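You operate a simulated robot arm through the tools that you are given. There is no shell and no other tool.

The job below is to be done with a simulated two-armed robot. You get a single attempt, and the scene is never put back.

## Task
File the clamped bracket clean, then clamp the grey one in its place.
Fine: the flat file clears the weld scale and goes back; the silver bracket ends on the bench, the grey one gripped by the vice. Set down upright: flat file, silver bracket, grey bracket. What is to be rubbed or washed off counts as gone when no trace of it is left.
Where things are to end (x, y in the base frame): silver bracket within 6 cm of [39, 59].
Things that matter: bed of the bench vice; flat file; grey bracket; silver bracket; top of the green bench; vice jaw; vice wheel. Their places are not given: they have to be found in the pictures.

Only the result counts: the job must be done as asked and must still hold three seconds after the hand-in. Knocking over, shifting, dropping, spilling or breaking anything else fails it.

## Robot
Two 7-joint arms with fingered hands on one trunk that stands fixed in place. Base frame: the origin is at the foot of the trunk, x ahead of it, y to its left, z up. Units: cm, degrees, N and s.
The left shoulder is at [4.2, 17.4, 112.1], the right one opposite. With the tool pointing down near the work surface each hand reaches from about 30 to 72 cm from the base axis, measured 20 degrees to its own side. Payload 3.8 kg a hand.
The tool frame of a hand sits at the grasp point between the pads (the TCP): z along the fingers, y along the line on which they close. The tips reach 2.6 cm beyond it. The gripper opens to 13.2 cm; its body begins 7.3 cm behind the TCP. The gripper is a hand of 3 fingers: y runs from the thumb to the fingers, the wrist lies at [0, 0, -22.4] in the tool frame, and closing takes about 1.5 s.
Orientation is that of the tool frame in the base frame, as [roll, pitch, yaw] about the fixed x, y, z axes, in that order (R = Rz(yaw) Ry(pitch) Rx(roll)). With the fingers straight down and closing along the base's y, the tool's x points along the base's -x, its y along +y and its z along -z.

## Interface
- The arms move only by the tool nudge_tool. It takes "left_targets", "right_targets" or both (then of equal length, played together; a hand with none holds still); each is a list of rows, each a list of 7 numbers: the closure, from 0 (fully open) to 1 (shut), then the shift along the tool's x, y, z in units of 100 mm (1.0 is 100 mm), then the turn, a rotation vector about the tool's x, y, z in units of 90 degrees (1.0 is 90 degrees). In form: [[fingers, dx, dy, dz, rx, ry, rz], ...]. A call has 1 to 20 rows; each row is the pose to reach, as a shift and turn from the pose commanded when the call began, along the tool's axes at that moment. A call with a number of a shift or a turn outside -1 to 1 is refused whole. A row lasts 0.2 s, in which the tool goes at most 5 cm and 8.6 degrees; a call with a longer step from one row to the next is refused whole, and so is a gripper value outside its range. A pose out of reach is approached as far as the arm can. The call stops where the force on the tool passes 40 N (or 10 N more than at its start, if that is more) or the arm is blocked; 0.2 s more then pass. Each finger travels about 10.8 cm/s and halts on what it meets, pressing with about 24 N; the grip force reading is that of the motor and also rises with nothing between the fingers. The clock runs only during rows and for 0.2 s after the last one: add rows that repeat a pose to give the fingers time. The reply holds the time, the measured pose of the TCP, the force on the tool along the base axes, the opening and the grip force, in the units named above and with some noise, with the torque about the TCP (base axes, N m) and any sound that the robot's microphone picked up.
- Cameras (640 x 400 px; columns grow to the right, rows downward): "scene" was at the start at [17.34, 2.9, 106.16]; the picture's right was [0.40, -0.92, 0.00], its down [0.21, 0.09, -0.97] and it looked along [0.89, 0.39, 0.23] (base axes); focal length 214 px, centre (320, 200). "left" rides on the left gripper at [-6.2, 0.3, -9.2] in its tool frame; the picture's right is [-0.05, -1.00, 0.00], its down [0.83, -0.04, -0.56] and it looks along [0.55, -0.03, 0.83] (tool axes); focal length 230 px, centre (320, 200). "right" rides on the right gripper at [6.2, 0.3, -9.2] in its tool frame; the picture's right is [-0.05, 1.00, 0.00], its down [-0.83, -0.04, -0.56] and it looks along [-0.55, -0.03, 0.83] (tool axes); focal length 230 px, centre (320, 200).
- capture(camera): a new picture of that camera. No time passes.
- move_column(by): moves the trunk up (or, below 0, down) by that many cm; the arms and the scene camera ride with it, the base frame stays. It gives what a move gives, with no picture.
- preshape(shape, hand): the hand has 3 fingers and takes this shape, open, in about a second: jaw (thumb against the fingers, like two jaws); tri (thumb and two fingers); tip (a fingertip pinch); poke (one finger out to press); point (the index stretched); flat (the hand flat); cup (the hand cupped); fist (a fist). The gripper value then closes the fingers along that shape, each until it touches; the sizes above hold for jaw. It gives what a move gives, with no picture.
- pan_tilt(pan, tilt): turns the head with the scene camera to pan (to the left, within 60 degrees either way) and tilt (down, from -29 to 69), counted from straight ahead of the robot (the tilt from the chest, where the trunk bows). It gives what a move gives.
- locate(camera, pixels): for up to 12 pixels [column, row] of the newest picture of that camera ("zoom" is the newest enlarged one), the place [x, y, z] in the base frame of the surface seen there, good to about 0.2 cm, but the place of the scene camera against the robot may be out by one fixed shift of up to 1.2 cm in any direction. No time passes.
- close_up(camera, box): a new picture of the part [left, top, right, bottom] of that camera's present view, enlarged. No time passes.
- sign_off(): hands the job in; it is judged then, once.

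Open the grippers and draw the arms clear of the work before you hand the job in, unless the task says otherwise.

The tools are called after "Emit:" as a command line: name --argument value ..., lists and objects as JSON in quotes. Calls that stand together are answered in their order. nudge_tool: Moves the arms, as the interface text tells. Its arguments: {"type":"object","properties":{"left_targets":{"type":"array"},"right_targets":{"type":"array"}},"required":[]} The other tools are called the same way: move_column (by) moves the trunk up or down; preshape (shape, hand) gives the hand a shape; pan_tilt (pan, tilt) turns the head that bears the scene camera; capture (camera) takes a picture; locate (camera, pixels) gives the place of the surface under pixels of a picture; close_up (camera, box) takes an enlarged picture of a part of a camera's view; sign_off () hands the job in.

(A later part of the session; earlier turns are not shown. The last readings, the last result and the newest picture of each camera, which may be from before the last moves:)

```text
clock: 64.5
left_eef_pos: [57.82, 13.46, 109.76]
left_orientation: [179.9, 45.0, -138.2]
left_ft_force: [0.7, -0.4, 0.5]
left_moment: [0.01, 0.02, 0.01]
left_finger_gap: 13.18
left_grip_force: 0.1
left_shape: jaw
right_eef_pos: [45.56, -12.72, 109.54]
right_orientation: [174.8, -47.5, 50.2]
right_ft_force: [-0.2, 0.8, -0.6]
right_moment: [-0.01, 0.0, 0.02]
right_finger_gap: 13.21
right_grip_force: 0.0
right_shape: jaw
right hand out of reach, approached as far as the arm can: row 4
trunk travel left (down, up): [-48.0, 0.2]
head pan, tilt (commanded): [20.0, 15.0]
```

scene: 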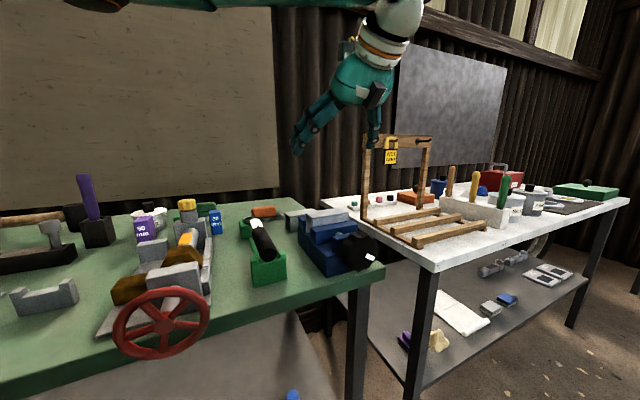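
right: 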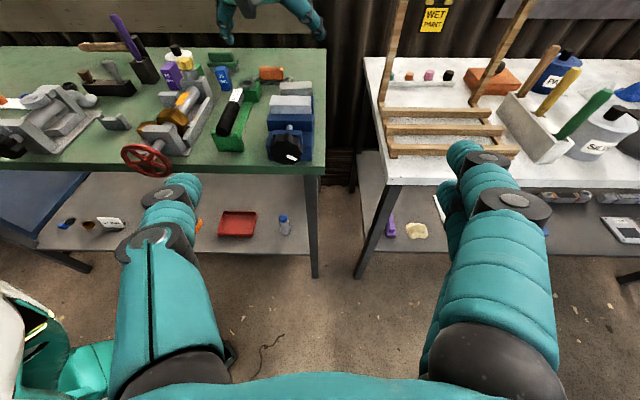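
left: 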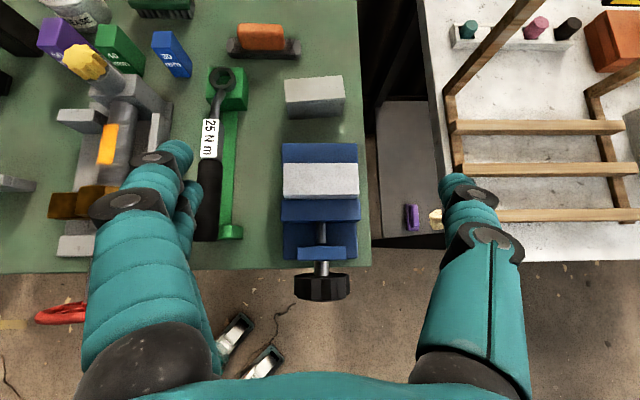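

Position is (45.6,-12.7,109.5), pitched 47 degrees. I go lower and forward along the tool direction to stretch the arm further.

Emit:
nudge_tool --right_targets '[[0, -0.05, -0.04, 0.25, 0, 0, 0], [0, -0.1, -0.08, 0.5, 0, 0, 0], [0, -0.16, -0.12, 0.75, 0, 0, 0], [0, -0.21, -0.154, 0.99, 0, 0, 0]]'

Emit:
capture --camera "right"

```text
clock: 65.5
left_eef_pos: [57.71, 13.59, 109.86]
left_orientation: [-180.0, 44.9, -138.1]
left_ft_force: [-0.4, -0.7, -0.8]
left_moment: [0.01, -0.02, -0.03]
left_finger_gap: 13.2
left_grip_force: 0.0
left_shape: jaw
right_eef_pos: [47.42, -9.3, 102.98]
right_orientation: [174.6, -47.6, 50.2]
right_ft_force: [-0.6, -0.1, 0.1]
right_moment: [0.0, -0.02, -0.02]
right_finger_gap: 13.18
right_grip_force: 0.1
right_shape: jaw
right hand out of reach, approached as far as the arm can: row 3, 4
trunk travel left (down, up): [-48.0, 0.2]
head pan, tilt (commanded): [20.0, 15.0]
```

```text
taken
```

right: 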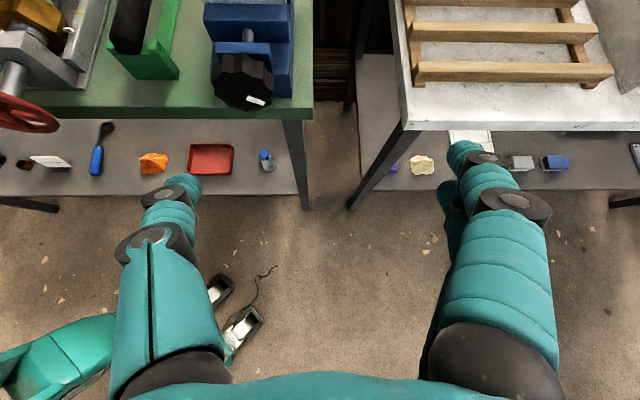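

The right hand hits some joint limit here, perhaps its roll. I test rolling about the tool axis by 30 degrees one way to see whether it frees the arm.

Emit:
nudge_tool --right_targets '[[0, 0, 0, 0, 0, 0, 0.09], [0, 0, 0, 0, 0, 0, 0.18], [0, 0, 0, 0, 0, 0, 0.27], [0, 0, 0, 0, 0, 0, 0.36], [0, 0, 0, 0.2, 0, 0, 0.36], [0, 0, 0, 0.4, 0, 0, 0.36]]'

```text
clock: 66.9
left_eef_pos: [57.68, 13.62, 109.85]
left_orientation: [-179.9, 44.9, -138.1]
left_ft_force: [0.8, 0.3, -0.7]
left_moment: [0.02, 0.0, 0.01]
left_finger_gap: 13.18
left_grip_force: 0.1
left_shape: jaw
right_eef_pos: [48.21, -9.94, 102.61]
right_orientation: [-153.2, -41.0, 5.3]
right_ft_force: [0.3, -0.2, 0.2]
right_moment: [0.0, -0.05, -0.01]
right_finger_gap: 13.19
right_grip_force: 0.0
right_shape: jaw
right hand out of reach, approached as far as the arm can: row 5, 6
trunk travel left (down, up): [-48.0, 0.2]
head pan, tilt (commanded): [20.0, 15.0]
```

Rolling is not the limit; the folded arm and wrist bend are. A better way is to turn the wheel from above with the hand pointing down and leaning side to side, so I first draw the right arm back out of the way.

Emit:
nudge_tool --right_targets '[[0, -0.05, 0.15, -0.27, 0, 0, 0], [0, -0.1, 0.3, -0.54, 0, 0, 0], [0, -0.16, 0.44, -0.82, 0, 0, 0]]'

Emit:
nudge_tool --right_targets '[[0, -0.05, 0.15, -0.2, 0, -0.083, 0], [0, -0.1, 0.3, -0.4, 0, -0.167, 0], [0, -0.16, 0.44, -0.6, 0, -0.25, 0], [0, -0.16, 0.6, -0.6, 0, -0.333, 0], [0, -0.16, 0.8, -0.6, 0, -0.333, 0]]'

Emit:
capture --camera "scene"

```text
clock: 67.7
left_eef_pos: [57.62, 13.66, 109.72]
left_orientation: [179.9, 45.1, -138.1]
left_ft_force: [0.0, -0.1, -0.7]
left_moment: [0.01, 0.01, 0.01]
left_finger_gap: 13.21
left_grip_force: 0.1
left_shape: jaw
right_eef_pos: [44.13, -18.16, 105.72]
right_orientation: [-153.1, -41.1, 5.3]
right_ft_force: [-0.9, 0.3, 0.3]
right_moment: [-0.01, -0.02, 0.01]
right_finger_gap: 13.18
right_grip_force: 0.0
right_shape: jaw
trunk travel left (down, up): [-48.0, 0.2]
head pan, tilt (commanded): [20.0, 15.0]
```

```text
clock: 68.9
left_eef_pos: [57.81, 13.57, 109.68]
left_orientation: [180.0, 45.1, -138.1]
left_ft_force: [0.6, 0.4, 0.0]
left_moment: [0.01, 0.01, 0.01]
left_finger_gap: 13.2
left_grip_force: 0.0
left_shape: jaw
right_eef_pos: [42.56, -28.12, 106.06]
right_orientation: [-159.4, -13.5, 18.8]
right_ft_force: [0.4, -0.9, -1.0]
right_moment: [0.01, 0.02, -0.02]
right_finger_gap: 13.2
right_grip_force: 0.0
right_shape: jaw
trunk travel left (down, up): [-48.0, 0.2]
head pan, tilt (commanded): [20.0, 15.0]
```

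```text
taken
```

scene: 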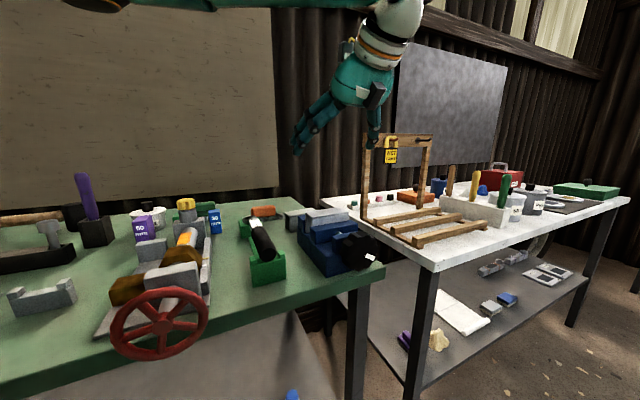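

The right arm is clear. I now pitch the left hand to point straight down and move it over the wheel at (53,7.7), still high.

Emit:
nudge_tool --left_targets '[[0, 0.09, -0.02, -0.09, 0, 0.083, 0], [0, 0.18, -0.04, -0.18, 0, 0.167, 0], [0, 0.27, -0.06, -0.27, 0, 0.25, 0], [0, 0.36, -0.08, -0.36, 0, 0.333, 0], [0, 0.45, -0.1, -0.45, 0, 0.417, 0], [0, 0.53, -0.12, -0.53, 0, 0.5, 0]]'

Emit:
capture --camera "left"

```text
clock: 70.3
left_eef_pos: [53.24, 7.62, 109.5]
left_orientation: [180.0, -0.1, -138.1]
left_ft_force: [-0.7, 0.3, 0.2]
left_moment: [0.01, -0.02, -0.01]
left_finger_gap: 13.19
left_grip_force: 0.0
left_shape: jaw
right_eef_pos: [42.59, -27.96, 105.82]
right_orientation: [-159.4, -13.6, 18.7]
right_ft_force: [0.5, 0.3, 0.4]
right_moment: [-0.02, 0.02, -0.01]
right_finger_gap: 13.19
right_grip_force: 0.0
right_shape: jaw
trunk travel left (down, up): [-48.0, 0.2]
head pan, tilt (commanded): [20.0, 15.0]
```

```text
taken
```

left: 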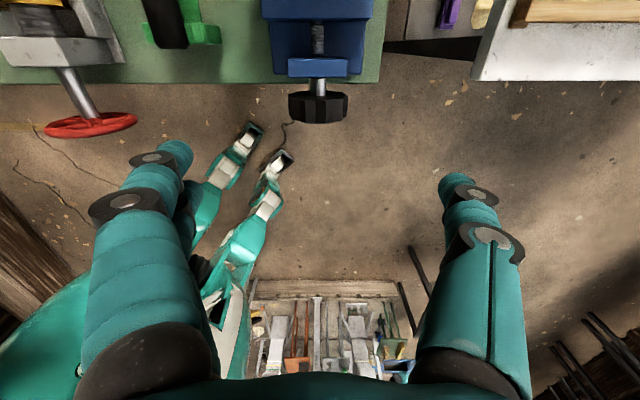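

The wheel is seen at (318,105). I locate its sides again from this view for the final alignment.

Emit:
locate --camera "left" --pixels '[[291, 105], [345, 103], [318, 98], [318, 118], [318, 85], [318, 92], [318, 68], [300, 110], [336, 110], [318, 110], [290, 60], [345, 60]]'

```text
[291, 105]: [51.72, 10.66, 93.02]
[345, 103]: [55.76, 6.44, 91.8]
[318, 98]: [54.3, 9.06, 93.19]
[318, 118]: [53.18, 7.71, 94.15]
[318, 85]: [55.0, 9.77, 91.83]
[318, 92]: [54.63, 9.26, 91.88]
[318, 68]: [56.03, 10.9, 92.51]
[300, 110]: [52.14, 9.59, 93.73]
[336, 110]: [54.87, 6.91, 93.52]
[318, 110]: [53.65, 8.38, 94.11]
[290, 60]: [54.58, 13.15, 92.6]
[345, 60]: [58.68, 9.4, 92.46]
```

Wheel axis at u=-32.0, v centre 43.7. I descend straddling the wheel with open fingers, aligning yaw to 45 degrees, first to z 99.5.

Emit:
nudge_tool --left_targets '[[0, 0, 0.01, 0.25, 0, 0, -0.017], [0, -0.005, 0.026, 0.5, 0, 0, -0.034], [0, -0.005, 0.026, 0.75, 0, 0, -0.034], [0, -0.005, 0.026, 1.0, 0, 0, -0.034]]'

Emit:
capture --camera "left"

Emit:
close_up --camera "scene" --box '[260, 120, 500, 270]'

```text
clock: 71.3
left_eef_pos: [52.92, 8.14, 100.13]
left_orientation: [-180.0, 0.0, -135.0]
left_ft_force: [0.4, 0.1, -0.5]
left_moment: [0.01, -0.03, -0.03]
left_finger_gap: 13.22
left_grip_force: 0.0
left_shape: jaw
right_eef_pos: [42.55, -28.02, 105.96]
right_orientation: [-159.4, -13.5, 18.7]
right_ft_force: [-0.3, 0.7, -0.8]
right_moment: [-0.03, 0.01, -0.02]
right_finger_gap: 13.16
right_grip_force: 0.0
right_shape: jaw
trunk travel left (down, up): [-48.0, 0.2]
head pan, tilt (commanded): [20.0, 15.0]
```

```text
taken
```

left: 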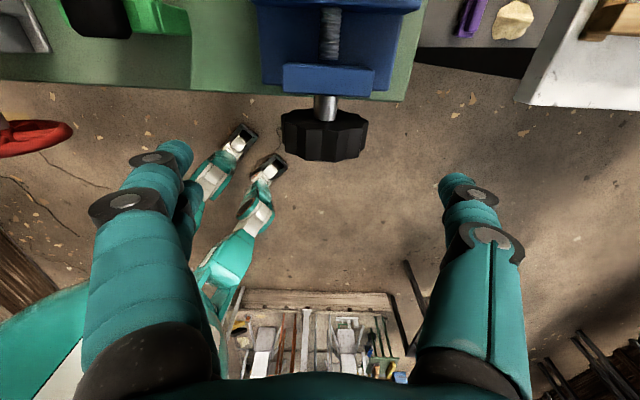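

```text
2.67 times, centred on (380, 195) of scene
```

zoom: 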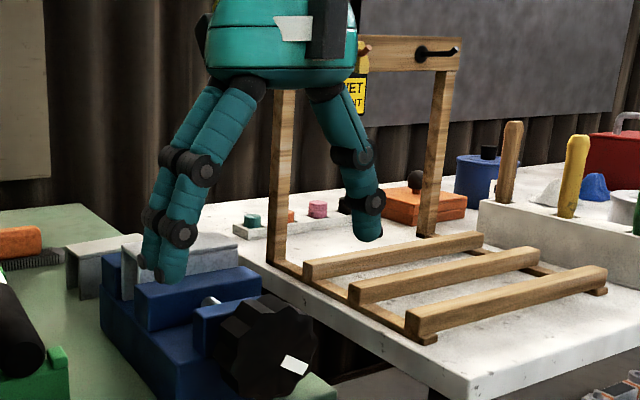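

The hand straddles the wheel nicely. I descend 9 cm more so that the TCP is at the wheel's axis height (z 91).

Emit:
nudge_tool --left_targets '[[0, 0, -0.01, 0.25, 0, 0, 0], [0, 0, -0.02, 0.5, 0, 0, 0], [0, 0, -0.025, 0.7, 0, 0, 0], [0, 0, -0.025, 0.85, 0, 0, 0], [0, 0, -0.025, 0.91, 0, 0, 0]]'

Emit:
capture --camera "left"

Emit:
close_up --camera "scene" --box '[260, 150, 500, 300]'

```text
clock: 72.5
left_eef_pos: [53.05, 7.81, 90.65]
left_orientation: [-180.0, 0.0, -134.9]
left_ft_force: [0.2, -0.4, 0.0]
left_moment: [-0.03, -0.01, -0.02]
left_finger_gap: 13.15
left_grip_force: 0.1
left_shape: jaw
right_eef_pos: [42.63, -28.07, 105.87]
right_orientation: [-159.5, -13.5, 18.7]
right_ft_force: [0.2, 0.4, -0.3]
right_moment: [0.01, -0.01, 0.01]
right_finger_gap: 13.18
right_grip_force: 0.1
right_shape: jaw
trunk travel left (down, up): [-48.0, 0.2]
head pan, tilt (commanded): [20.0, 15.0]
```

```text
taken
```

left: 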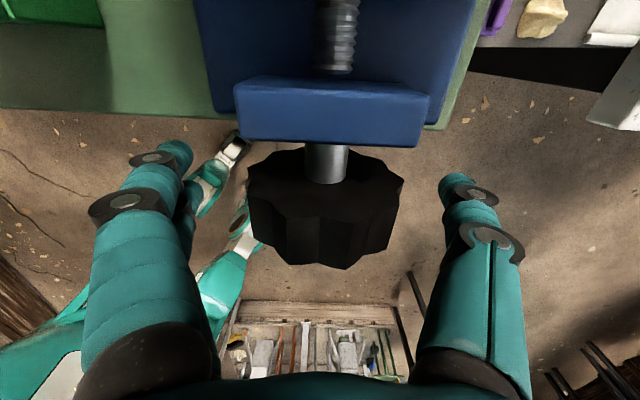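

```text
2.67 times, centred on (380, 225) of scene
```

zoom: 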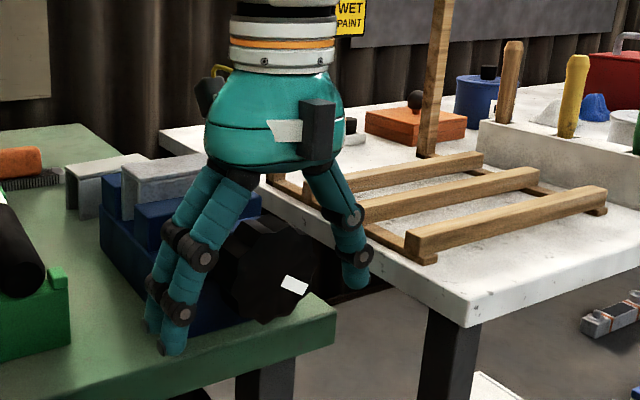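

The wheel is centred between the fingers (column 324). I partly close and lean the hand 30 degrees to the right about the wheel's axis before gripping.

Emit:
nudge_tool --left_targets '[[0.1, 0, 0, -0.03, 0, 0, 0], [0.2, 0, 0, -0.03, -0.083, 0, 0], [0.3, 0, 0, -0.03, -0.167, 0, 0], [0.33, 0, 0, -0.03, -0.25, 0, 0], [0.33, 0, 0, -0.03, -0.333, 0, 0], [0.33, 0, 0, -0.03, -0.333, 0, 0]]'

Emit:
capture --camera "left"

Emit:
close_up --camera "scene" --box '[260, 150, 500, 300]'

```text
clock: 73.9
left_eef_pos: [51.86, 8.63, 91.16]
left_orientation: [150.0, -0.1, -135.1]
left_ft_force: [-0.1, -0.3, -0.3]
left_moment: [-0.03, 0.0, 0.02]
left_finger_gap: 8.86
left_grip_force: 0.1
left_shape: jaw
left hand out of reach, approached as far as the arm can: row 5, 6
right_eef_pos: [42.71, -28.04, 105.94]
right_orientation: [-159.5, -13.5, 18.7]
right_ft_force: [-0.5, -0.9, -0.2]
right_moment: [-0.01, 0.03, 0.05]
right_finger_gap: 13.19
right_grip_force: 0.1
right_shape: jaw
trunk travel left (down, up): [-48.0, 0.2]
head pan, tilt (commanded): [20.0, 15.0]
```

```text
taken
```

left: 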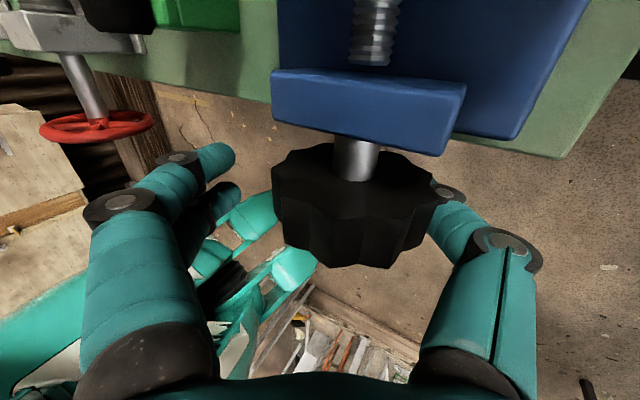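

```text
2.67 times, centred on (380, 225) of scene
```

zoom: 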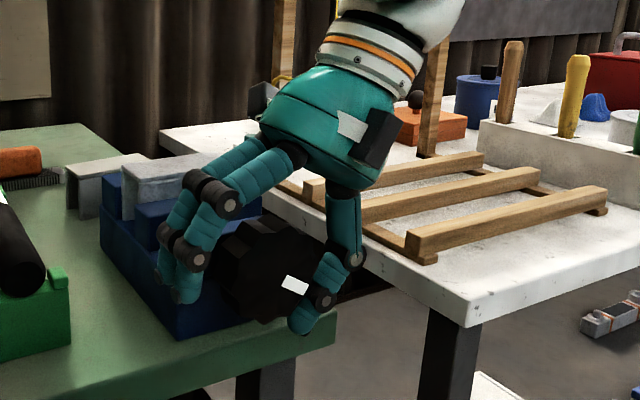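

The lean of 30 degrees is slightly out of reach (the TCP was dragged 1.4 cm left). I reduce the lean to about 18 degrees and recentre on the wheel.

Emit:
nudge_tool --left_targets '[[0.33, 0, 0, 0, 0.065, 0, 0], [0.33, -0.01, -0.06, -0.03, 0.13, 0, 0], [0.33, -0.025, -0.12, -0.07, 0.13, 0, 0], [0.33, -0.025, -0.12, -0.07, 0.13, 0, 0]]'

Emit:
capture --camera "left"

```text
clock: 74.9
left_eef_pos: [52.9, 7.69, 91.25]
left_orientation: [161.8, -0.1, -135.0]
left_ft_force: [-0.1, -0.2, -0.6]
left_moment: [0.0, -0.02, 0.03]
left_finger_gap: 8.87
left_grip_force: 0.1
left_shape: jaw
right_eef_pos: [42.64, -28.08, 105.83]
right_orientation: [-159.3, -13.6, 18.6]
right_ft_force: [-0.4, 0.2, -0.9]
right_moment: [0.0, -0.05, 0.0]
right_finger_gap: 13.17
right_grip_force: 0.0
right_shape: jaw
trunk travel left (down, up): [-48.0, 0.2]
head pan, tilt (commanded): [20.0, 15.0]
```

```text
taken
```

left: 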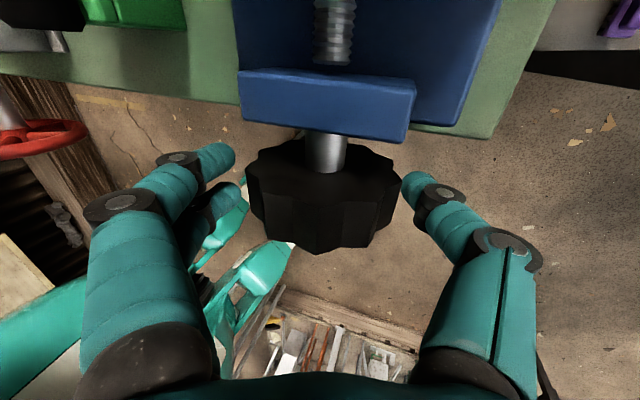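

Lean is 18 degrees and the wheel is centred (column 323). I close the fingers on the rim.

Emit:
nudge_tool --left_targets '[[0.5, 0, 0, 0, 0, 0, 0], [0.7, 0, 0, 0, 0, 0, 0], [1, 0, 0, 0, 0, 0, 0], [1, 0, 0, 0, 0, 0, 0], [1, 0, 0, 0, 0, 0, 0], [1, 0, 0, 0, 0, 0, 0], [1, 0, 0, 0, 0, 0, 0]]'

Emit:
capture --camera "left"

```text
clock: 76.5
left_eef_pos: [52.99, 7.63, 91.1]
left_orientation: [161.7, -0.1, -135.0]
left_ft_force: [-3.0, -2.7, -7.6]
left_moment: [0.0, -0.02, 0.36]
left_finger_gap: 4.87
left_grip_force: 23.8
left_shape: jaw
right_eef_pos: [42.58, -28.07, 105.96]
right_orientation: [-159.3, -13.5, 18.8]
right_ft_force: [-0.9, 0.5, 0.0]
right_moment: [0.02, -0.02, 0.0]
right_finger_gap: 13.2
right_grip_force: 0.0
right_shape: jaw
trunk travel left (down, up): [-48.0, 0.2]
head pan, tilt (commanded): [20.0, 15.0]
```

```text
taken
```

left: 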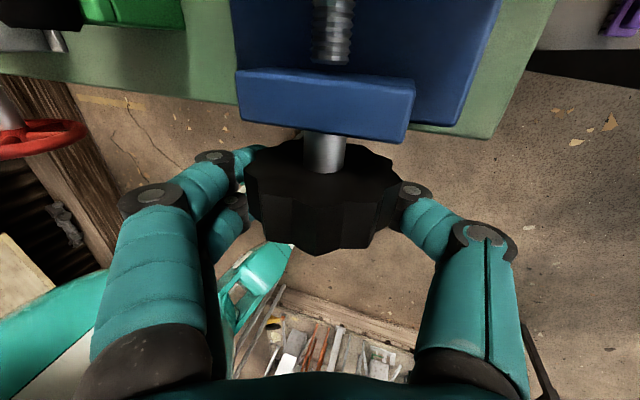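

The wheel is gripped (force 24 N, slight pull -7.6 N). I turn counter-clockwise as seen from the front: leaning the hand left 27 degrees about the wheel's axis.

Emit:
nudge_tool --left_targets '[[1, 0, 0, 0, 0.05, 0, 0], [1, 0, 0, 0, 0.1, 0, 0], [1, 0, 0, 0, 0.15, 0, 0], [1, 0, 0, 0, 0.2, 0, 0], [1, 0, 0, 0, 0.25, 0, 0], [1, 0, 0, 0, 0.3, 0, 0]]'

Emit:
capture --camera "left"

Emit:
close_up --camera "scene" --box '[260, 150, 500, 300]'

```text
clock: 77.9
left_eef_pos: [53.0, 7.59, 91.11]
left_orientation: [-171.3, -0.1, -135.1]
left_ft_force: [-4.2, -3.6, -11.7]
left_moment: [-0.1, 0.12, 0.41]
left_finger_gap: 4.8
left_grip_force: 23.7
left_shape: jaw
right_eef_pos: [42.55, -28.2, 106.09]
right_orientation: [-159.3, -13.5, 18.7]
right_ft_force: [0.9, 0.6, 0.1]
right_moment: [0.01, 0.02, -0.01]
right_finger_gap: 13.19
right_grip_force: 0.1
right_shape: jaw
trunk travel left (down, up): [-48.0, 0.2]
head pan, tilt (commanded): [20.0, 15.0]
```

```text
taken
```

left: 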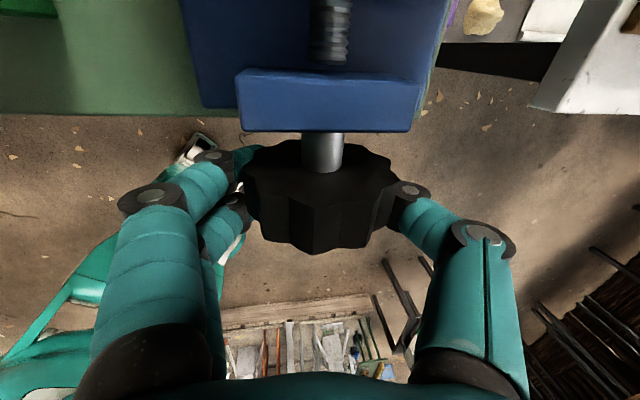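

```text
2.67 times, centred on (380, 225) of scene
```

zoom: 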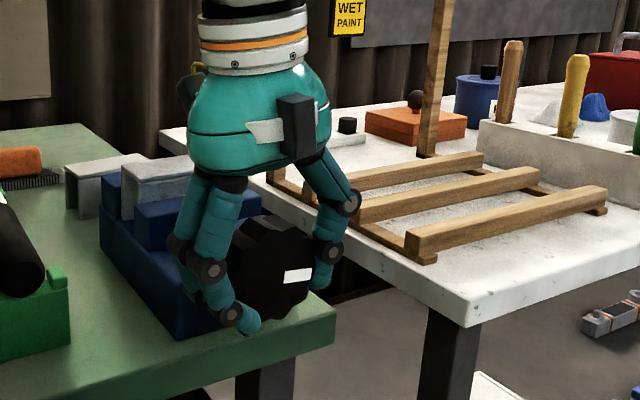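

The wheel turned with the hand (its white mark rotated from slanting to level) with little torque. I go on leaning left by another 50 degrees.

Emit:
nudge_tool --left_targets '[[1, 0, 0, 0, 0.07, 0, 0], [1, 0, 0, 0, 0.14, 0, 0], [1, 0, 0, 0, 0.21, 0, 0], [1, 0, 0, 0, 0.28, 0, 0], [1, 0, 0, 0, 0.35, 0, 0], [1, 0, 0, 0, 0.42, 0, 0], [1, 0, 0, 0, 0.49, 0, 0], [1, 0, 0, 0, 0.55, 0, 0]]'

Emit:
capture --camera "left"

Emit:
close_up --camera "scene" --box '[260, 150, 500, 300]'

```text
clock: 79.7
left_eef_pos: [52.91, 7.53, 91.26]
left_orientation: [-121.7, 0.1, -135.1]
left_ft_force: [-2.4, -7.9, -1.4]
left_moment: [-0.29, 0.29, 0.05]
left_finger_gap: 4.53
left_grip_force: 23.7
left_shape: jaw
right_eef_pos: [42.61, -28.27, 106.05]
right_orientation: [-159.3, -13.6, 18.7]
right_ft_force: [-0.5, -0.2, 0.3]
right_moment: [0.05, 0.01, -0.05]
right_finger_gap: 13.19
right_grip_force: 0.1
right_shape: jaw
trunk travel left (down, up): [-48.0, 0.2]
head pan, tilt (commanded): [20.0, 15.0]
```

```text
taken
```

left: 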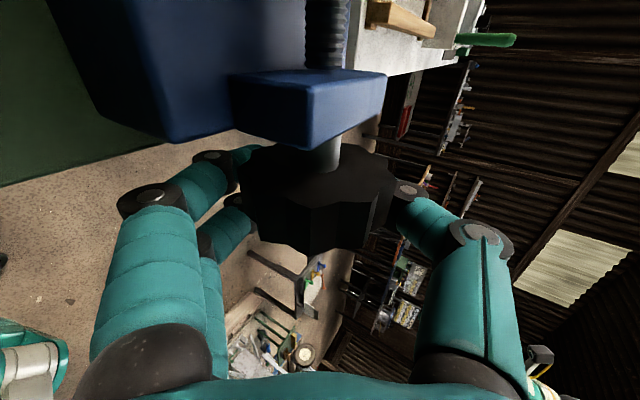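

```text
2.67 times, centred on (380, 225) of scene
```

zoom: 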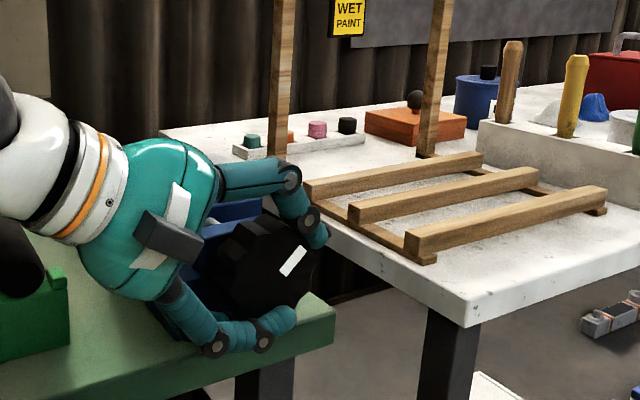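

The wheel has turned about 76 degrees in all. I loosen the fingers just enough (gap about 7), and rotate the hand back around the wheel.

Emit:
nudge_tool --left_targets '[[0.6, 0, 0, 0, 0, 0, 0], [0.5, 0, 0, 0, 0, 0, 0], [0.47, 0, 0, 0, 0, 0, 0], [0.47, 0, 0, 0, 0, 0, 0], [0.47, 0, 0, 0, -0.05, 0, 0], [0.47, 0, 0, 0, -0.1, 0, 0]]'

Emit:
close_up --camera "scene" --box '[260, 150, 500, 300]'

Emit:
capture --camera "left"

```text
clock: 81.1
left_eef_pos: [52.98, 7.59, 91.18]
left_orientation: [-130.7, -0.1, -135.0]
left_ft_force: [0.7, 0.3, -0.7]
left_moment: [0.0, 0.03, 0.04]
left_finger_gap: 6.93
left_grip_force: 0.1
left_shape: jaw
right_eef_pos: [42.57, -28.1, 105.89]
right_orientation: [-159.3, -13.5, 18.6]
right_ft_force: [0.2, 0.4, 0.0]
right_moment: [0.03, 0.0, 0.0]
right_finger_gap: 13.16
right_grip_force: 0.0
right_shape: jaw
trunk travel left (down, up): [-48.0, 0.2]
head pan, tilt (commanded): [20.0, 15.0]
```

```text
2.67 times, centred on (380, 225) of scene
```

zoom: 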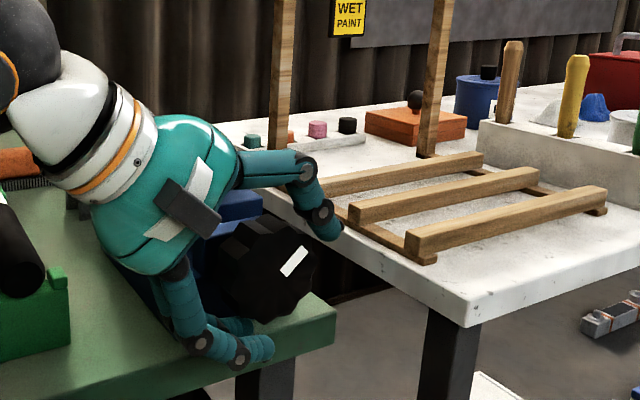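

```text
taken
```

left: 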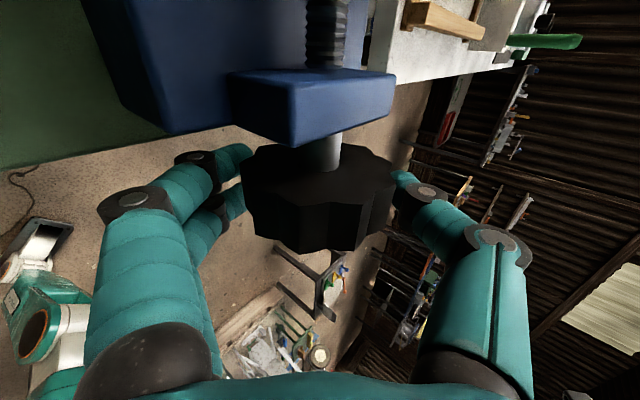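

The fingers are free of the rim and the wheel's mark stays. I rotate the hand back to an 18 degree right lean.

Emit:
nudge_tool --left_targets '[[0.47, 0, 0, 0, -0.085, 0, 0], [0.47, 0, 0, 0, -0.17, 0, 0], [0.47, 0, 0, 0, -0.255, 0, 0], [0.47, 0, 0, 0, -0.34, 0, 0], [0.47, 0, 0, 0, -0.425, 0, 0], [0.47, 0, 0, 0, -0.51, 0, 0], [0.47, 0, 0, 0, -0.595, 0, 0], [0.47, 0, 0, 0, -0.68, 0, 0], [0.47, 0, 0, 0, -0.75, 0, 0]]'

Emit:
close_up --camera "scene" --box '[260, 150, 500, 300]'

Emit:
capture --camera "left"

```text
clock: 83.1
left_eef_pos: [52.81, 7.6, 91.15]
left_orientation: [161.6, 0.0, -135.0]
left_ft_force: [-0.7, -0.2, 0.8]
left_moment: [0.0, 0.0, -0.02]
left_finger_gap: 6.97
left_grip_force: 0.1
left_shape: jaw
right_eef_pos: [42.53, -28.19, 105.87]
right_orientation: [-159.4, -13.5, 18.7]
right_ft_force: [0.1, -0.4, -0.2]
right_moment: [0.01, 0.0, -0.02]
right_finger_gap: 13.2
right_grip_force: 0.0
right_shape: jaw
trunk travel left (down, up): [-48.0, 0.2]
head pan, tilt (commanded): [20.0, 15.0]
```

```text
2.67 times, centred on (380, 225) of scene
```

zoom: 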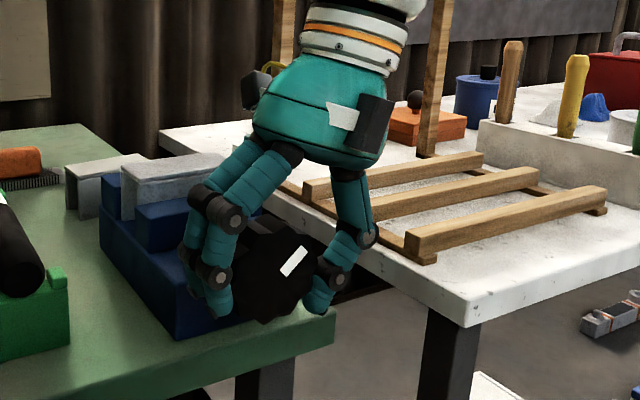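

```text
taken
```

left: 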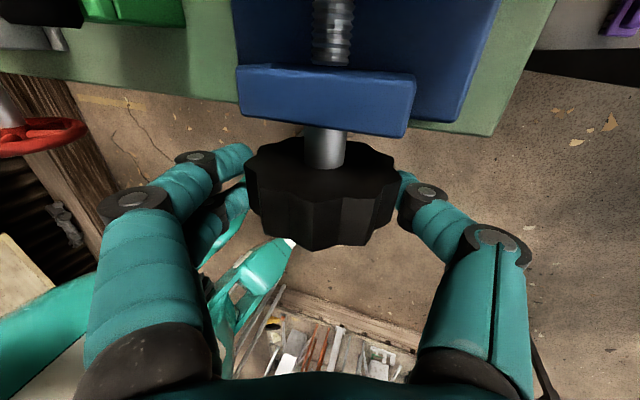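

The cycle works well. I repeat it: grip, turn 76 degrees, loosen, and return.

Emit:
nudge_tool --left_targets '[[1, 0, 0, 0, 0, 0, 0], [1, 0, 0, 0, 0, 0, 0], [1, 0, 0, 0, 0, 0, 0], [1, 0, 0, 0, 0, 0, 0], [1, 0, 0, 0, 0.085, 0, 0], [1, 0, 0, 0, 0.17, 0, 0], [1, 0, 0, 0, 0.255, 0, 0], [1, 0, 0, 0, 0.34, 0, 0], [1, 0, 0, 0, 0.425, 0, 0], [1, 0, 0, 0, 0.51, 0, 0], [1, 0, 0, 0, 0.595, 0, 0], [1, 0, 0, 0, 0.68, 0, 0], [1, 0, 0, 0, 0.765, 0, 0], [1, 0, 0, 0, 0.85, 0, 0]]'

Emit:
nudge_tool --left_targets '[[0.6, 0, 0, 0, 0, 0, 0], [0.5, 0, 0, 0, 0, 0, 0], [0.47, 0, 0, 0, 0, 0, 0], [0.47, 0, 0, 0, 0, 0, 0], [0.47, 0, 0, 0, -0.085, 0, 0], [0.47, 0, 0, 0, -0.17, 0, 0], [0.47, 0, 0, 0, -0.255, 0, 0], [0.47, 0, 0, 0, -0.34, 0, 0], [0.47, 0, 0, 0, -0.425, 0, 0], [0.47, 0, 0, 0, -0.51, 0, 0], [0.47, 0, 0, 0, -0.595, 0, 0], [0.47, 0, 0, 0, -0.68, 0, 0], [0.47, 0, 0, 0, -0.765, 0, 0], [0.47, 0, 0, 0, -0.85, 0, 0]]'

Emit:
close_up --camera "scene" --box '[260, 150, 500, 300]'

Emit:
capture --camera "left"

```text
clock: 86.1
left_eef_pos: [52.82, 7.65, 91.19]
left_orientation: [-121.7, 0.0, -135.1]
left_ft_force: [-2.0, -9.4, 1.0]
left_moment: [-0.25, 0.27, 0.15]
left_finger_gap: 4.16
left_grip_force: 24.2
left_shape: jaw
right_eef_pos: [42.55, -28.11, 105.87]
right_orientation: [-159.4, -13.5, 18.7]
right_ft_force: [0.5, -0.4, 0.0]
right_moment: [-0.01, 0.01, 0.03]
right_finger_gap: 13.17
right_grip_force: 0.0
right_shape: jaw
trunk travel left (down, up): [-48.0, 0.2]
head pan, tilt (commanded): [20.0, 15.0]
```

```text
clock: 89.1
left_eef_pos: [52.93, 7.59, 91.21]
left_orientation: [161.5, 0.1, -135.1]
left_ft_force: [1.2, -0.1, 0.5]
left_moment: [-0.01, 0.02, 0.01]
left_finger_gap: 6.94
left_grip_force: 0.0
left_shape: jaw
right_eef_pos: [42.67, -28.03, 105.94]
right_orientation: [-159.4, -13.5, 18.8]
right_ft_force: [-0.3, -0.1, -0.4]
right_moment: [0.04, 0.0, 0.0]
right_finger_gap: 13.17
right_grip_force: 0.1
right_shape: jaw
trunk travel left (down, up): [-48.0, 0.2]
head pan, tilt (commanded): [20.0, 15.0]
```

```text
2.67 times, centred on (380, 225) of scene
```

zoom: 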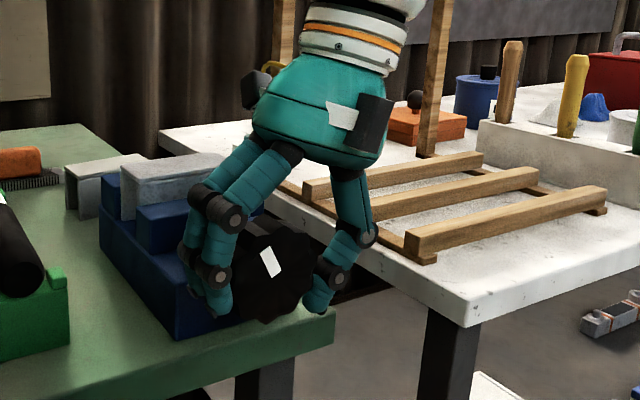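

```text
taken
```

left: 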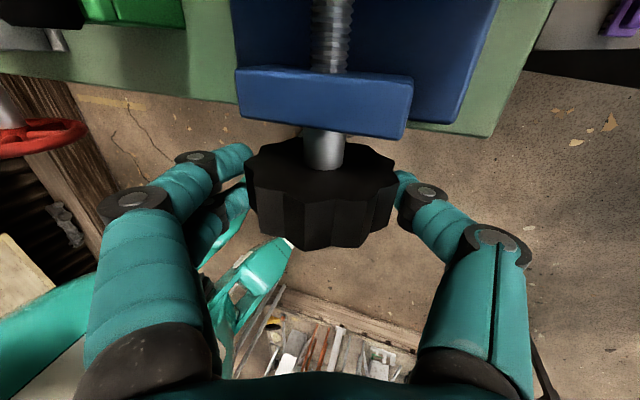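

The mark has moved on around the wheel. I zoom in on the jaws to see whether a gap opens between the moving jaw and the bracket.

Emit:
close_up --camera "scene" --box '[290, 195, 370, 245]'

Emit:
close_up --camera "right" --box '[0, 0, 640, 400]'

```text
8.00 times, centred on (330, 220) of scene
```

zoom: 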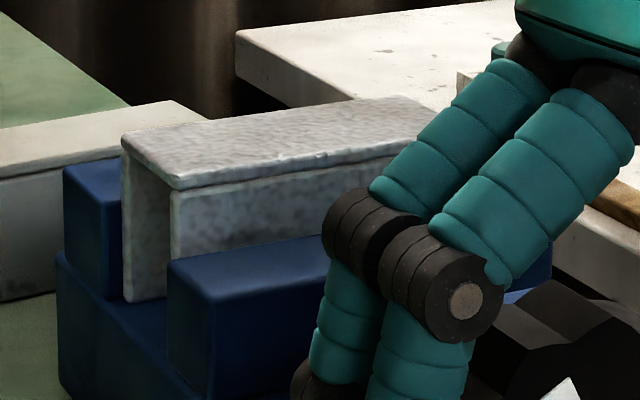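

```text
1.00 times, centred on (320, 200) of right (not enlarged: the box is as wide or as high as the picture)
```

zoom: 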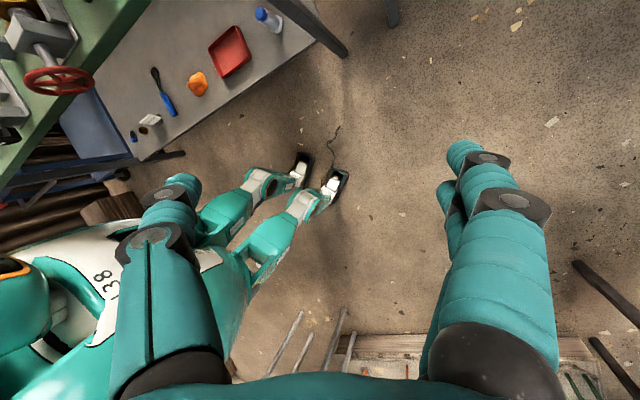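

I re-take the jaw zoom and locate the moving jaw's top edge and the bracket's wall.

Emit:
close_up --camera "scene" --box '[290, 195, 370, 245]'

Emit:
locate --camera "zoom" --pixels '[[175, 265], [215, 300], [260, 270], [290, 245], [230, 225], [180, 185], [300, 155], [125, 140], [90, 180], [140, 320], [210, 268], [240, 256]]'

```text
8.00 times, centred on (330, 220) of scene
```

zoom: 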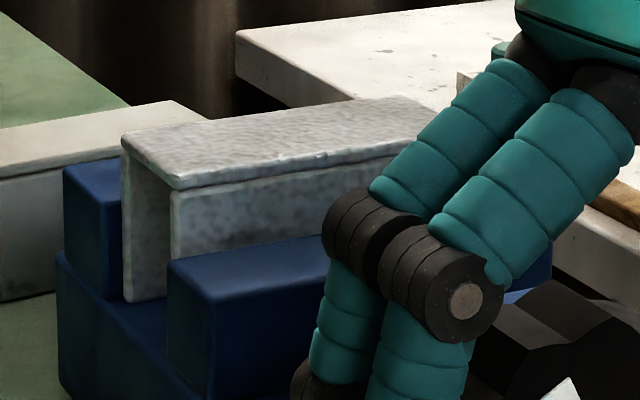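

```text
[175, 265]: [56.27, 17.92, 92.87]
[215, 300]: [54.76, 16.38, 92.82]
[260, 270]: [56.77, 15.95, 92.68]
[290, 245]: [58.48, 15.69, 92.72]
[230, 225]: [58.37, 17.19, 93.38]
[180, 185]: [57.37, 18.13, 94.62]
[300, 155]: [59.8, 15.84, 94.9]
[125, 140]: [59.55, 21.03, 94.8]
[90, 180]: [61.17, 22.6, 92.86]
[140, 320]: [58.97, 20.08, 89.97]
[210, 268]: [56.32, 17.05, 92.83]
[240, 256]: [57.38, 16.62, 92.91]
```

The jaw's rear edge is at v 52.45 and the bracket's wall at 53.4: about 1 cm of gap has opened (roughly 2.2 cm per turn). I do one more opening cycle for room.

Emit:
nudge_tool --left_targets '[[1, 0, 0, 0, 0, 0, 0], [1, 0, 0, 0, 0, 0, 0], [1, 0, 0, 0, 0, 0, 0], [1, 0, 0, 0, 0, 0, 0], [1, 0, 0, 0, 0.085, 0, 0], [1, 0, 0, 0, 0.17, 0, 0], [1, 0, 0, 0, 0.255, 0, 0], [1, 0, 0, 0, 0.34, 0, 0], [1, 0, 0, 0, 0.425, 0, 0], [1, 0, 0, 0, 0.51, 0, 0], [1, 0, 0, 0, 0.595, 0, 0], [1, 0, 0, 0, 0.68, 0, 0], [1, 0, 0, 0, 0.765, 0, 0], [1, 0, 0, 0, 0.85, 0, 0]]'

Emit:
nudge_tool --left_targets '[[0.6, 0, 0, 0, 0, 0, 0], [0.5, 0, 0, 0, 0, 0, 0], [0.47, 0, 0, 0, 0, 0, 0], [0.47, 0, 0, 0, 0, 0, 0], [0.47, 0, 0, 0, -0.085, 0, 0], [0.47, 0, 0, 0, -0.17, 0, 0], [0.47, 0, 0, 0, -0.255, 0, 0], [0.47, 0, 0, 0, -0.34, 0, 0], [0.4, 0, 0, 0, -0.425, 0, 0], [0.3, 0, 0, 0, -0.51, 0, 0], [0.15, 0, 0, 0, -0.6, 0, 0], [0, 0, 0, 0, -0.65, 0, 0]]'

Emit:
close_up --camera "scene" --box '[260, 150, 500, 300]'

```text
clock: 92.1
left_eef_pos: [52.99, 7.59, 91.25]
left_orientation: [-121.7, 0.1, -135.1]
left_ft_force: [-3.3, -6.0, 0.8]
left_moment: [-0.25, 0.25, 0.16]
left_finger_gap: 4.26
left_grip_force: 24.1
left_shape: jaw
right_eef_pos: [42.53, -28.15, 106.01]
right_orientation: [-159.3, -13.4, 18.6]
right_ft_force: [0.0, -0.2, 0.0]
right_moment: [-0.01, -0.01, -0.03]
right_finger_gap: 13.18
right_grip_force: 0.0
right_shape: jaw
trunk travel left (down, up): [-48.0, 0.2]
head pan, tilt (commanded): [20.0, 15.0]
```

```text
clock: 94.7
left_eef_pos: [52.94, 7.67, 91.25]
left_orientation: [179.6, 0.0, -135.0]
left_ft_force: [0.5, 0.2, 0.1]
left_moment: [-0.02, 0.01, -0.03]
left_finger_gap: 13.18
left_grip_force: 0.0
left_shape: jaw
right_eef_pos: [42.64, -28.03, 105.93]
right_orientation: [-159.4, -13.5, 18.7]
right_ft_force: [0.4, -0.9, 0.2]
right_moment: [0.01, 0.01, 0.01]
right_finger_gap: 13.21
right_grip_force: 0.1
right_shape: jaw
trunk travel left (down, up): [-48.0, 0.2]
head pan, tilt (commanded): [20.0, 15.0]
```

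```text
2.67 times, centred on (380, 225) of scene
```

zoom: 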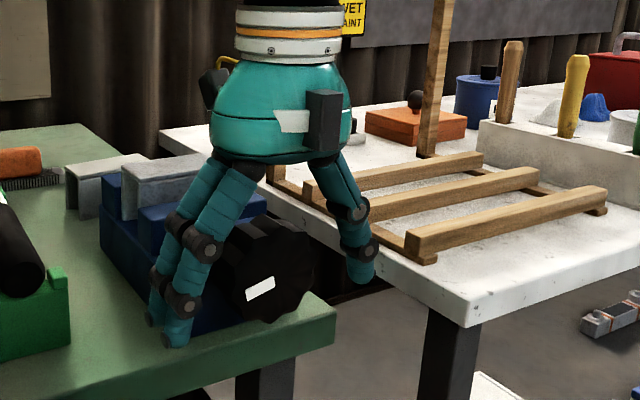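

The gap is wider and the hand is upright with open fingers. I raise it 15 cm, then turn it by 90 degrees so that the fingers close across the bracket's width.

Emit:
nudge_tool --left_targets '[[0, 0, 0, -0.25, 0, 0, 0], [0, 0, 0, -0.5, 0, 0, 0], [0, 0, 0, -0.75, 0, 0, 0], [0, 0, 0, -1.0, 0, 0, 0]]'

Emit:
nudge_tool --left_targets '[[0, -0.12, 0, -0.1, 0, 0, 0.083], [0, -0.24, 0, -0.2, 0, 0, 0.167], [0, -0.36, 0, -0.3, 0, 0, 0.25], [0, -0.48, 0, -0.4, 0, 0, 0.333], [0, -0.6, 0, -0.5, 0, 0, 0.417], [0, -0.7, 0, -0.5, 0, 0, 0.5], [0, -0.8, 0, -0.5, 0, 0, 0.583], [0, -0.9, 0, -0.5, 0, 0, 0.667], [0, -1.0, 0, -0.5, 0, 0, 0.75], [0, -1.0, 0, -0.5, 0, 0, 0.833], [0, -1.0, 0, -0.5, 0, 0, 0.917], [0, -1.0, 0, -0.5, 0, 0, 1.0]]'

Emit:
capture --camera "left"

Emit:
capture --camera "scene"

```text
clock: 95.7
left_eef_pos: [53.04, 7.92, 101.46]
left_orientation: [179.8, 0.0, -134.8]
left_ft_force: [0.2, 0.2, 0.5]
left_moment: [0.0, -0.01, 0.03]
left_finger_gap: 13.18
left_grip_force: 0.3
left_shape: jaw
right_eef_pos: [42.7, -28.15, 105.84]
right_orientation: [-159.5, -13.5, 18.8]
right_ft_force: [-0.2, 1.0, 0.3]
right_moment: [0.03, 0.05, -0.02]
right_finger_gap: 13.22
right_grip_force: 0.1
right_shape: jaw
trunk travel left (down, up): [-48.0, 0.2]
head pan, tilt (commanded): [20.0, 15.0]
```

```text
clock: 98.3
left_eef_pos: [60.17, 14.84, 106.25]
left_orientation: [179.9, -0.3, 134.8]
left_ft_force: [0.5, 0.4, 0.1]
left_moment: [-0.01, 0.0, 0.03]
left_finger_gap: 13.2
left_grip_force: 0.1
left_shape: jaw
right_eef_pos: [42.62, -28.04, 105.98]
right_orientation: [-159.5, -13.4, 18.7]
right_ft_force: [0.5, 0.6, 1.1]
right_moment: [0.0, -0.02, -0.03]
right_finger_gap: 13.2
right_grip_force: 0.0
right_shape: jaw
trunk travel left (down, up): [-48.0, 0.2]
head pan, tilt (commanded): [20.0, 15.0]
```

```text
taken
```

left: 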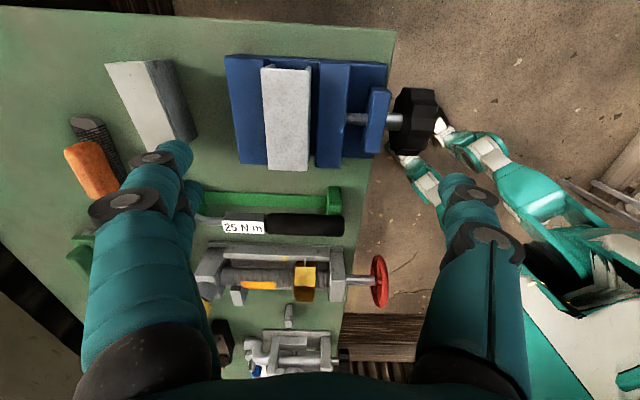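

```text
taken
```

scene: 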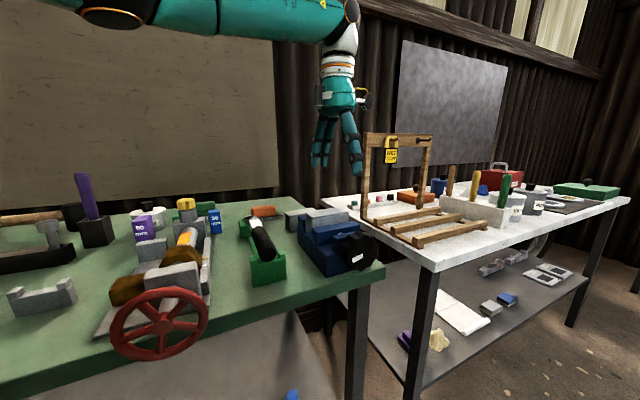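

The view shows the bracket at (287,118), the moving jaw at (332,115) with a visible gap between. I locate the bracket's corners and the jaws.

Emit:
close_up --camera "left" --box '[200, 30, 456, 190]'

Emit:
locate --camera "left" --pixels '[[264, 68], [308, 70], [306, 168], [267, 165], [287, 118], [314, 75], [320, 120], [340, 120], [258, 120], [245, 120], [312, 120], [372, 120]]'

```text
2.50 times, centred on (328, 110) of left
```

zoom: 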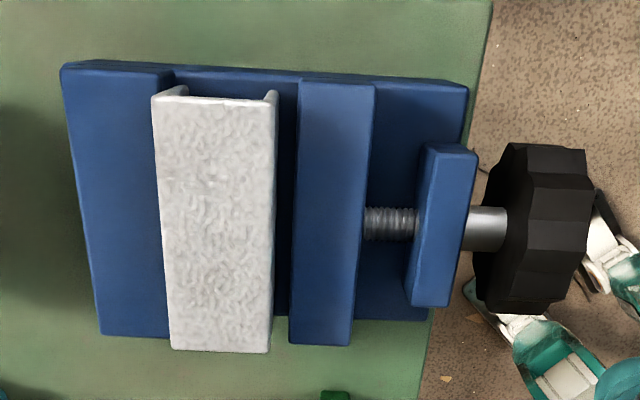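

```text
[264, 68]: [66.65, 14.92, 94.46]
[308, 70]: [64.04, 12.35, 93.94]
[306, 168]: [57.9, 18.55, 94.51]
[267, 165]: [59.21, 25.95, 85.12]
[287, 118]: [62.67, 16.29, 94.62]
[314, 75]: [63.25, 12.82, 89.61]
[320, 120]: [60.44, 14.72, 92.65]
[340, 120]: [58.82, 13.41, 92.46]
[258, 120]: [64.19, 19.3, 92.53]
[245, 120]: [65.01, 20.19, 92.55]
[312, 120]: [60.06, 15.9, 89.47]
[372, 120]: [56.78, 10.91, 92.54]
```

The bracket rests on the bed (bed z 89.5), centre (62.3,16.75), 3.7 cm wide. I move over it and descend to z 97, then check.

Emit:
nudge_tool --left_targets '[[0, -0.005, 0.1, 0.2, 0, 0, 0], [0, -0.013, 0.2, 0.4, 0, 0, 0], [0, -0.013, 0.283, 0.6, 0, 0, 0], [0, -0.013, 0.283, 0.8, 0, 0, 0], [0, -0.013, 0.283, 0.92, 0, 0, 0]]'

Emit:
capture --camera "left"

Emit:
close_up --camera "scene" --box '[260, 120, 420, 270]'

```text
clock: 99.5
left_eef_pos: [62.12, 16.65, 96.74]
left_orientation: [180.0, -0.2, 134.9]
left_ft_force: [0.3, -1.0, -0.1]
left_moment: [0.0, 0.01, -0.01]
left_finger_gap: 13.17
left_grip_force: 0.1
left_shape: jaw
right_eef_pos: [42.51, -28.05, 106.04]
right_orientation: [-159.5, -13.5, 18.7]
right_ft_force: [0.2, -0.3, -0.1]
right_moment: [-0.01, -0.01, 0.02]
right_finger_gap: 13.18
right_grip_force: 0.1
right_shape: jaw
trunk travel left (down, up): [-48.0, 0.2]
head pan, tilt (commanded): [20.0, 15.0]
```

```text
taken
```

left: 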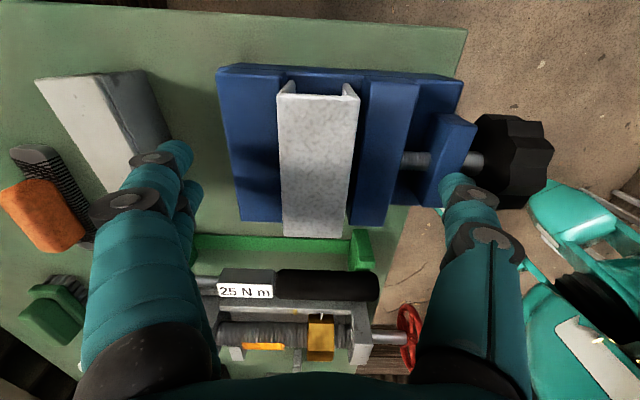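

```text
2.67 times, centred on (340, 195) of scene
```

zoom: 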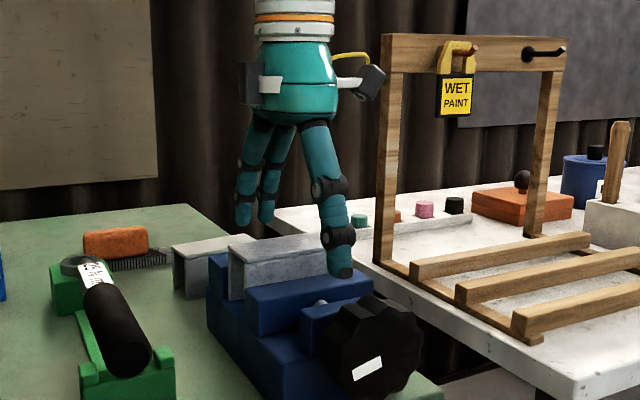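

Centred within 0.2 cm. I lower 1.4 cm to TCP z 95.3 (tips just above the jaw tops) and close.

Emit:
nudge_tool --left_targets '[[0, 0, 0.01, 0.07, 0, 0, 0], [0, 0, 0.015, 0.14, 0, 0, 0], [0.3, 0, 0.015, 0.14, 0, 0, 0], [0.5, 0, 0.015, 0.14, 0, 0, 0], [0.7, 0, 0.015, 0.14, 0, 0, 0], [1, 0, 0.015, 0.14, 0, 0, 0], [1, 0, 0.015, 0.14, 0, 0, 0], [1, 0, 0.015, 0.14, 0, 0, 0], [1, 0, 0.015, 0.14, 0, 0, 0], [1, 0, 0.015, 0.14, 0, 0, 0]]'

Emit:
capture --camera "left"

Emit:
close_up --camera "scene" --box '[290, 170, 410, 260]'

```text
clock: 101.7
left_eef_pos: [62.34, 16.8, 95.54]
left_orientation: [180.0, -0.3, 134.9]
left_ft_force: [0.3, 0.5, -0.8]
left_moment: [0.0, -0.03, 0.01]
left_finger_gap: 3.43
left_grip_force: 24.2
left_shape: jaw
right_eef_pos: [42.61, -28.1, 105.9]
right_orientation: [-159.5, -13.4, 18.7]
right_ft_force: [-0.6, 0.0, 0.1]
right_moment: [-0.01, 0.02, 0.01]
right_finger_gap: 13.19
right_grip_force: 0.1
right_shape: jaw
trunk travel left (down, up): [-48.0, 0.2]
head pan, tilt (commanded): [20.0, 15.0]
```

```text
taken
```

left: 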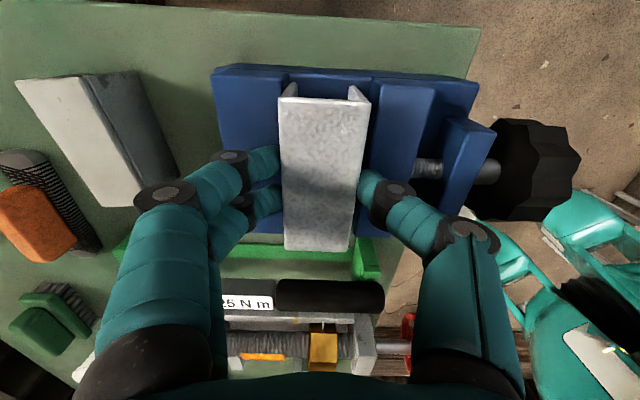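

```text
4.44 times, centred on (350, 215) of scene
```

zoom: 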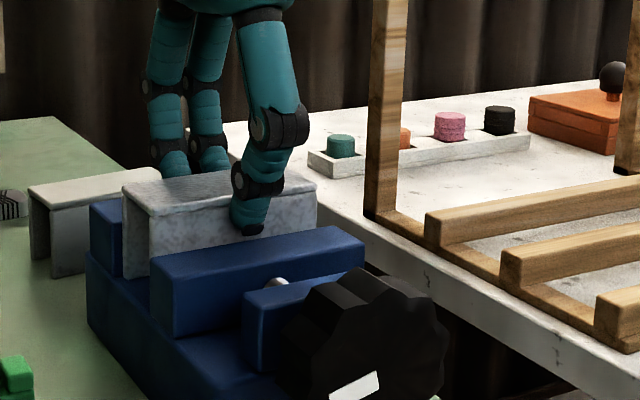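

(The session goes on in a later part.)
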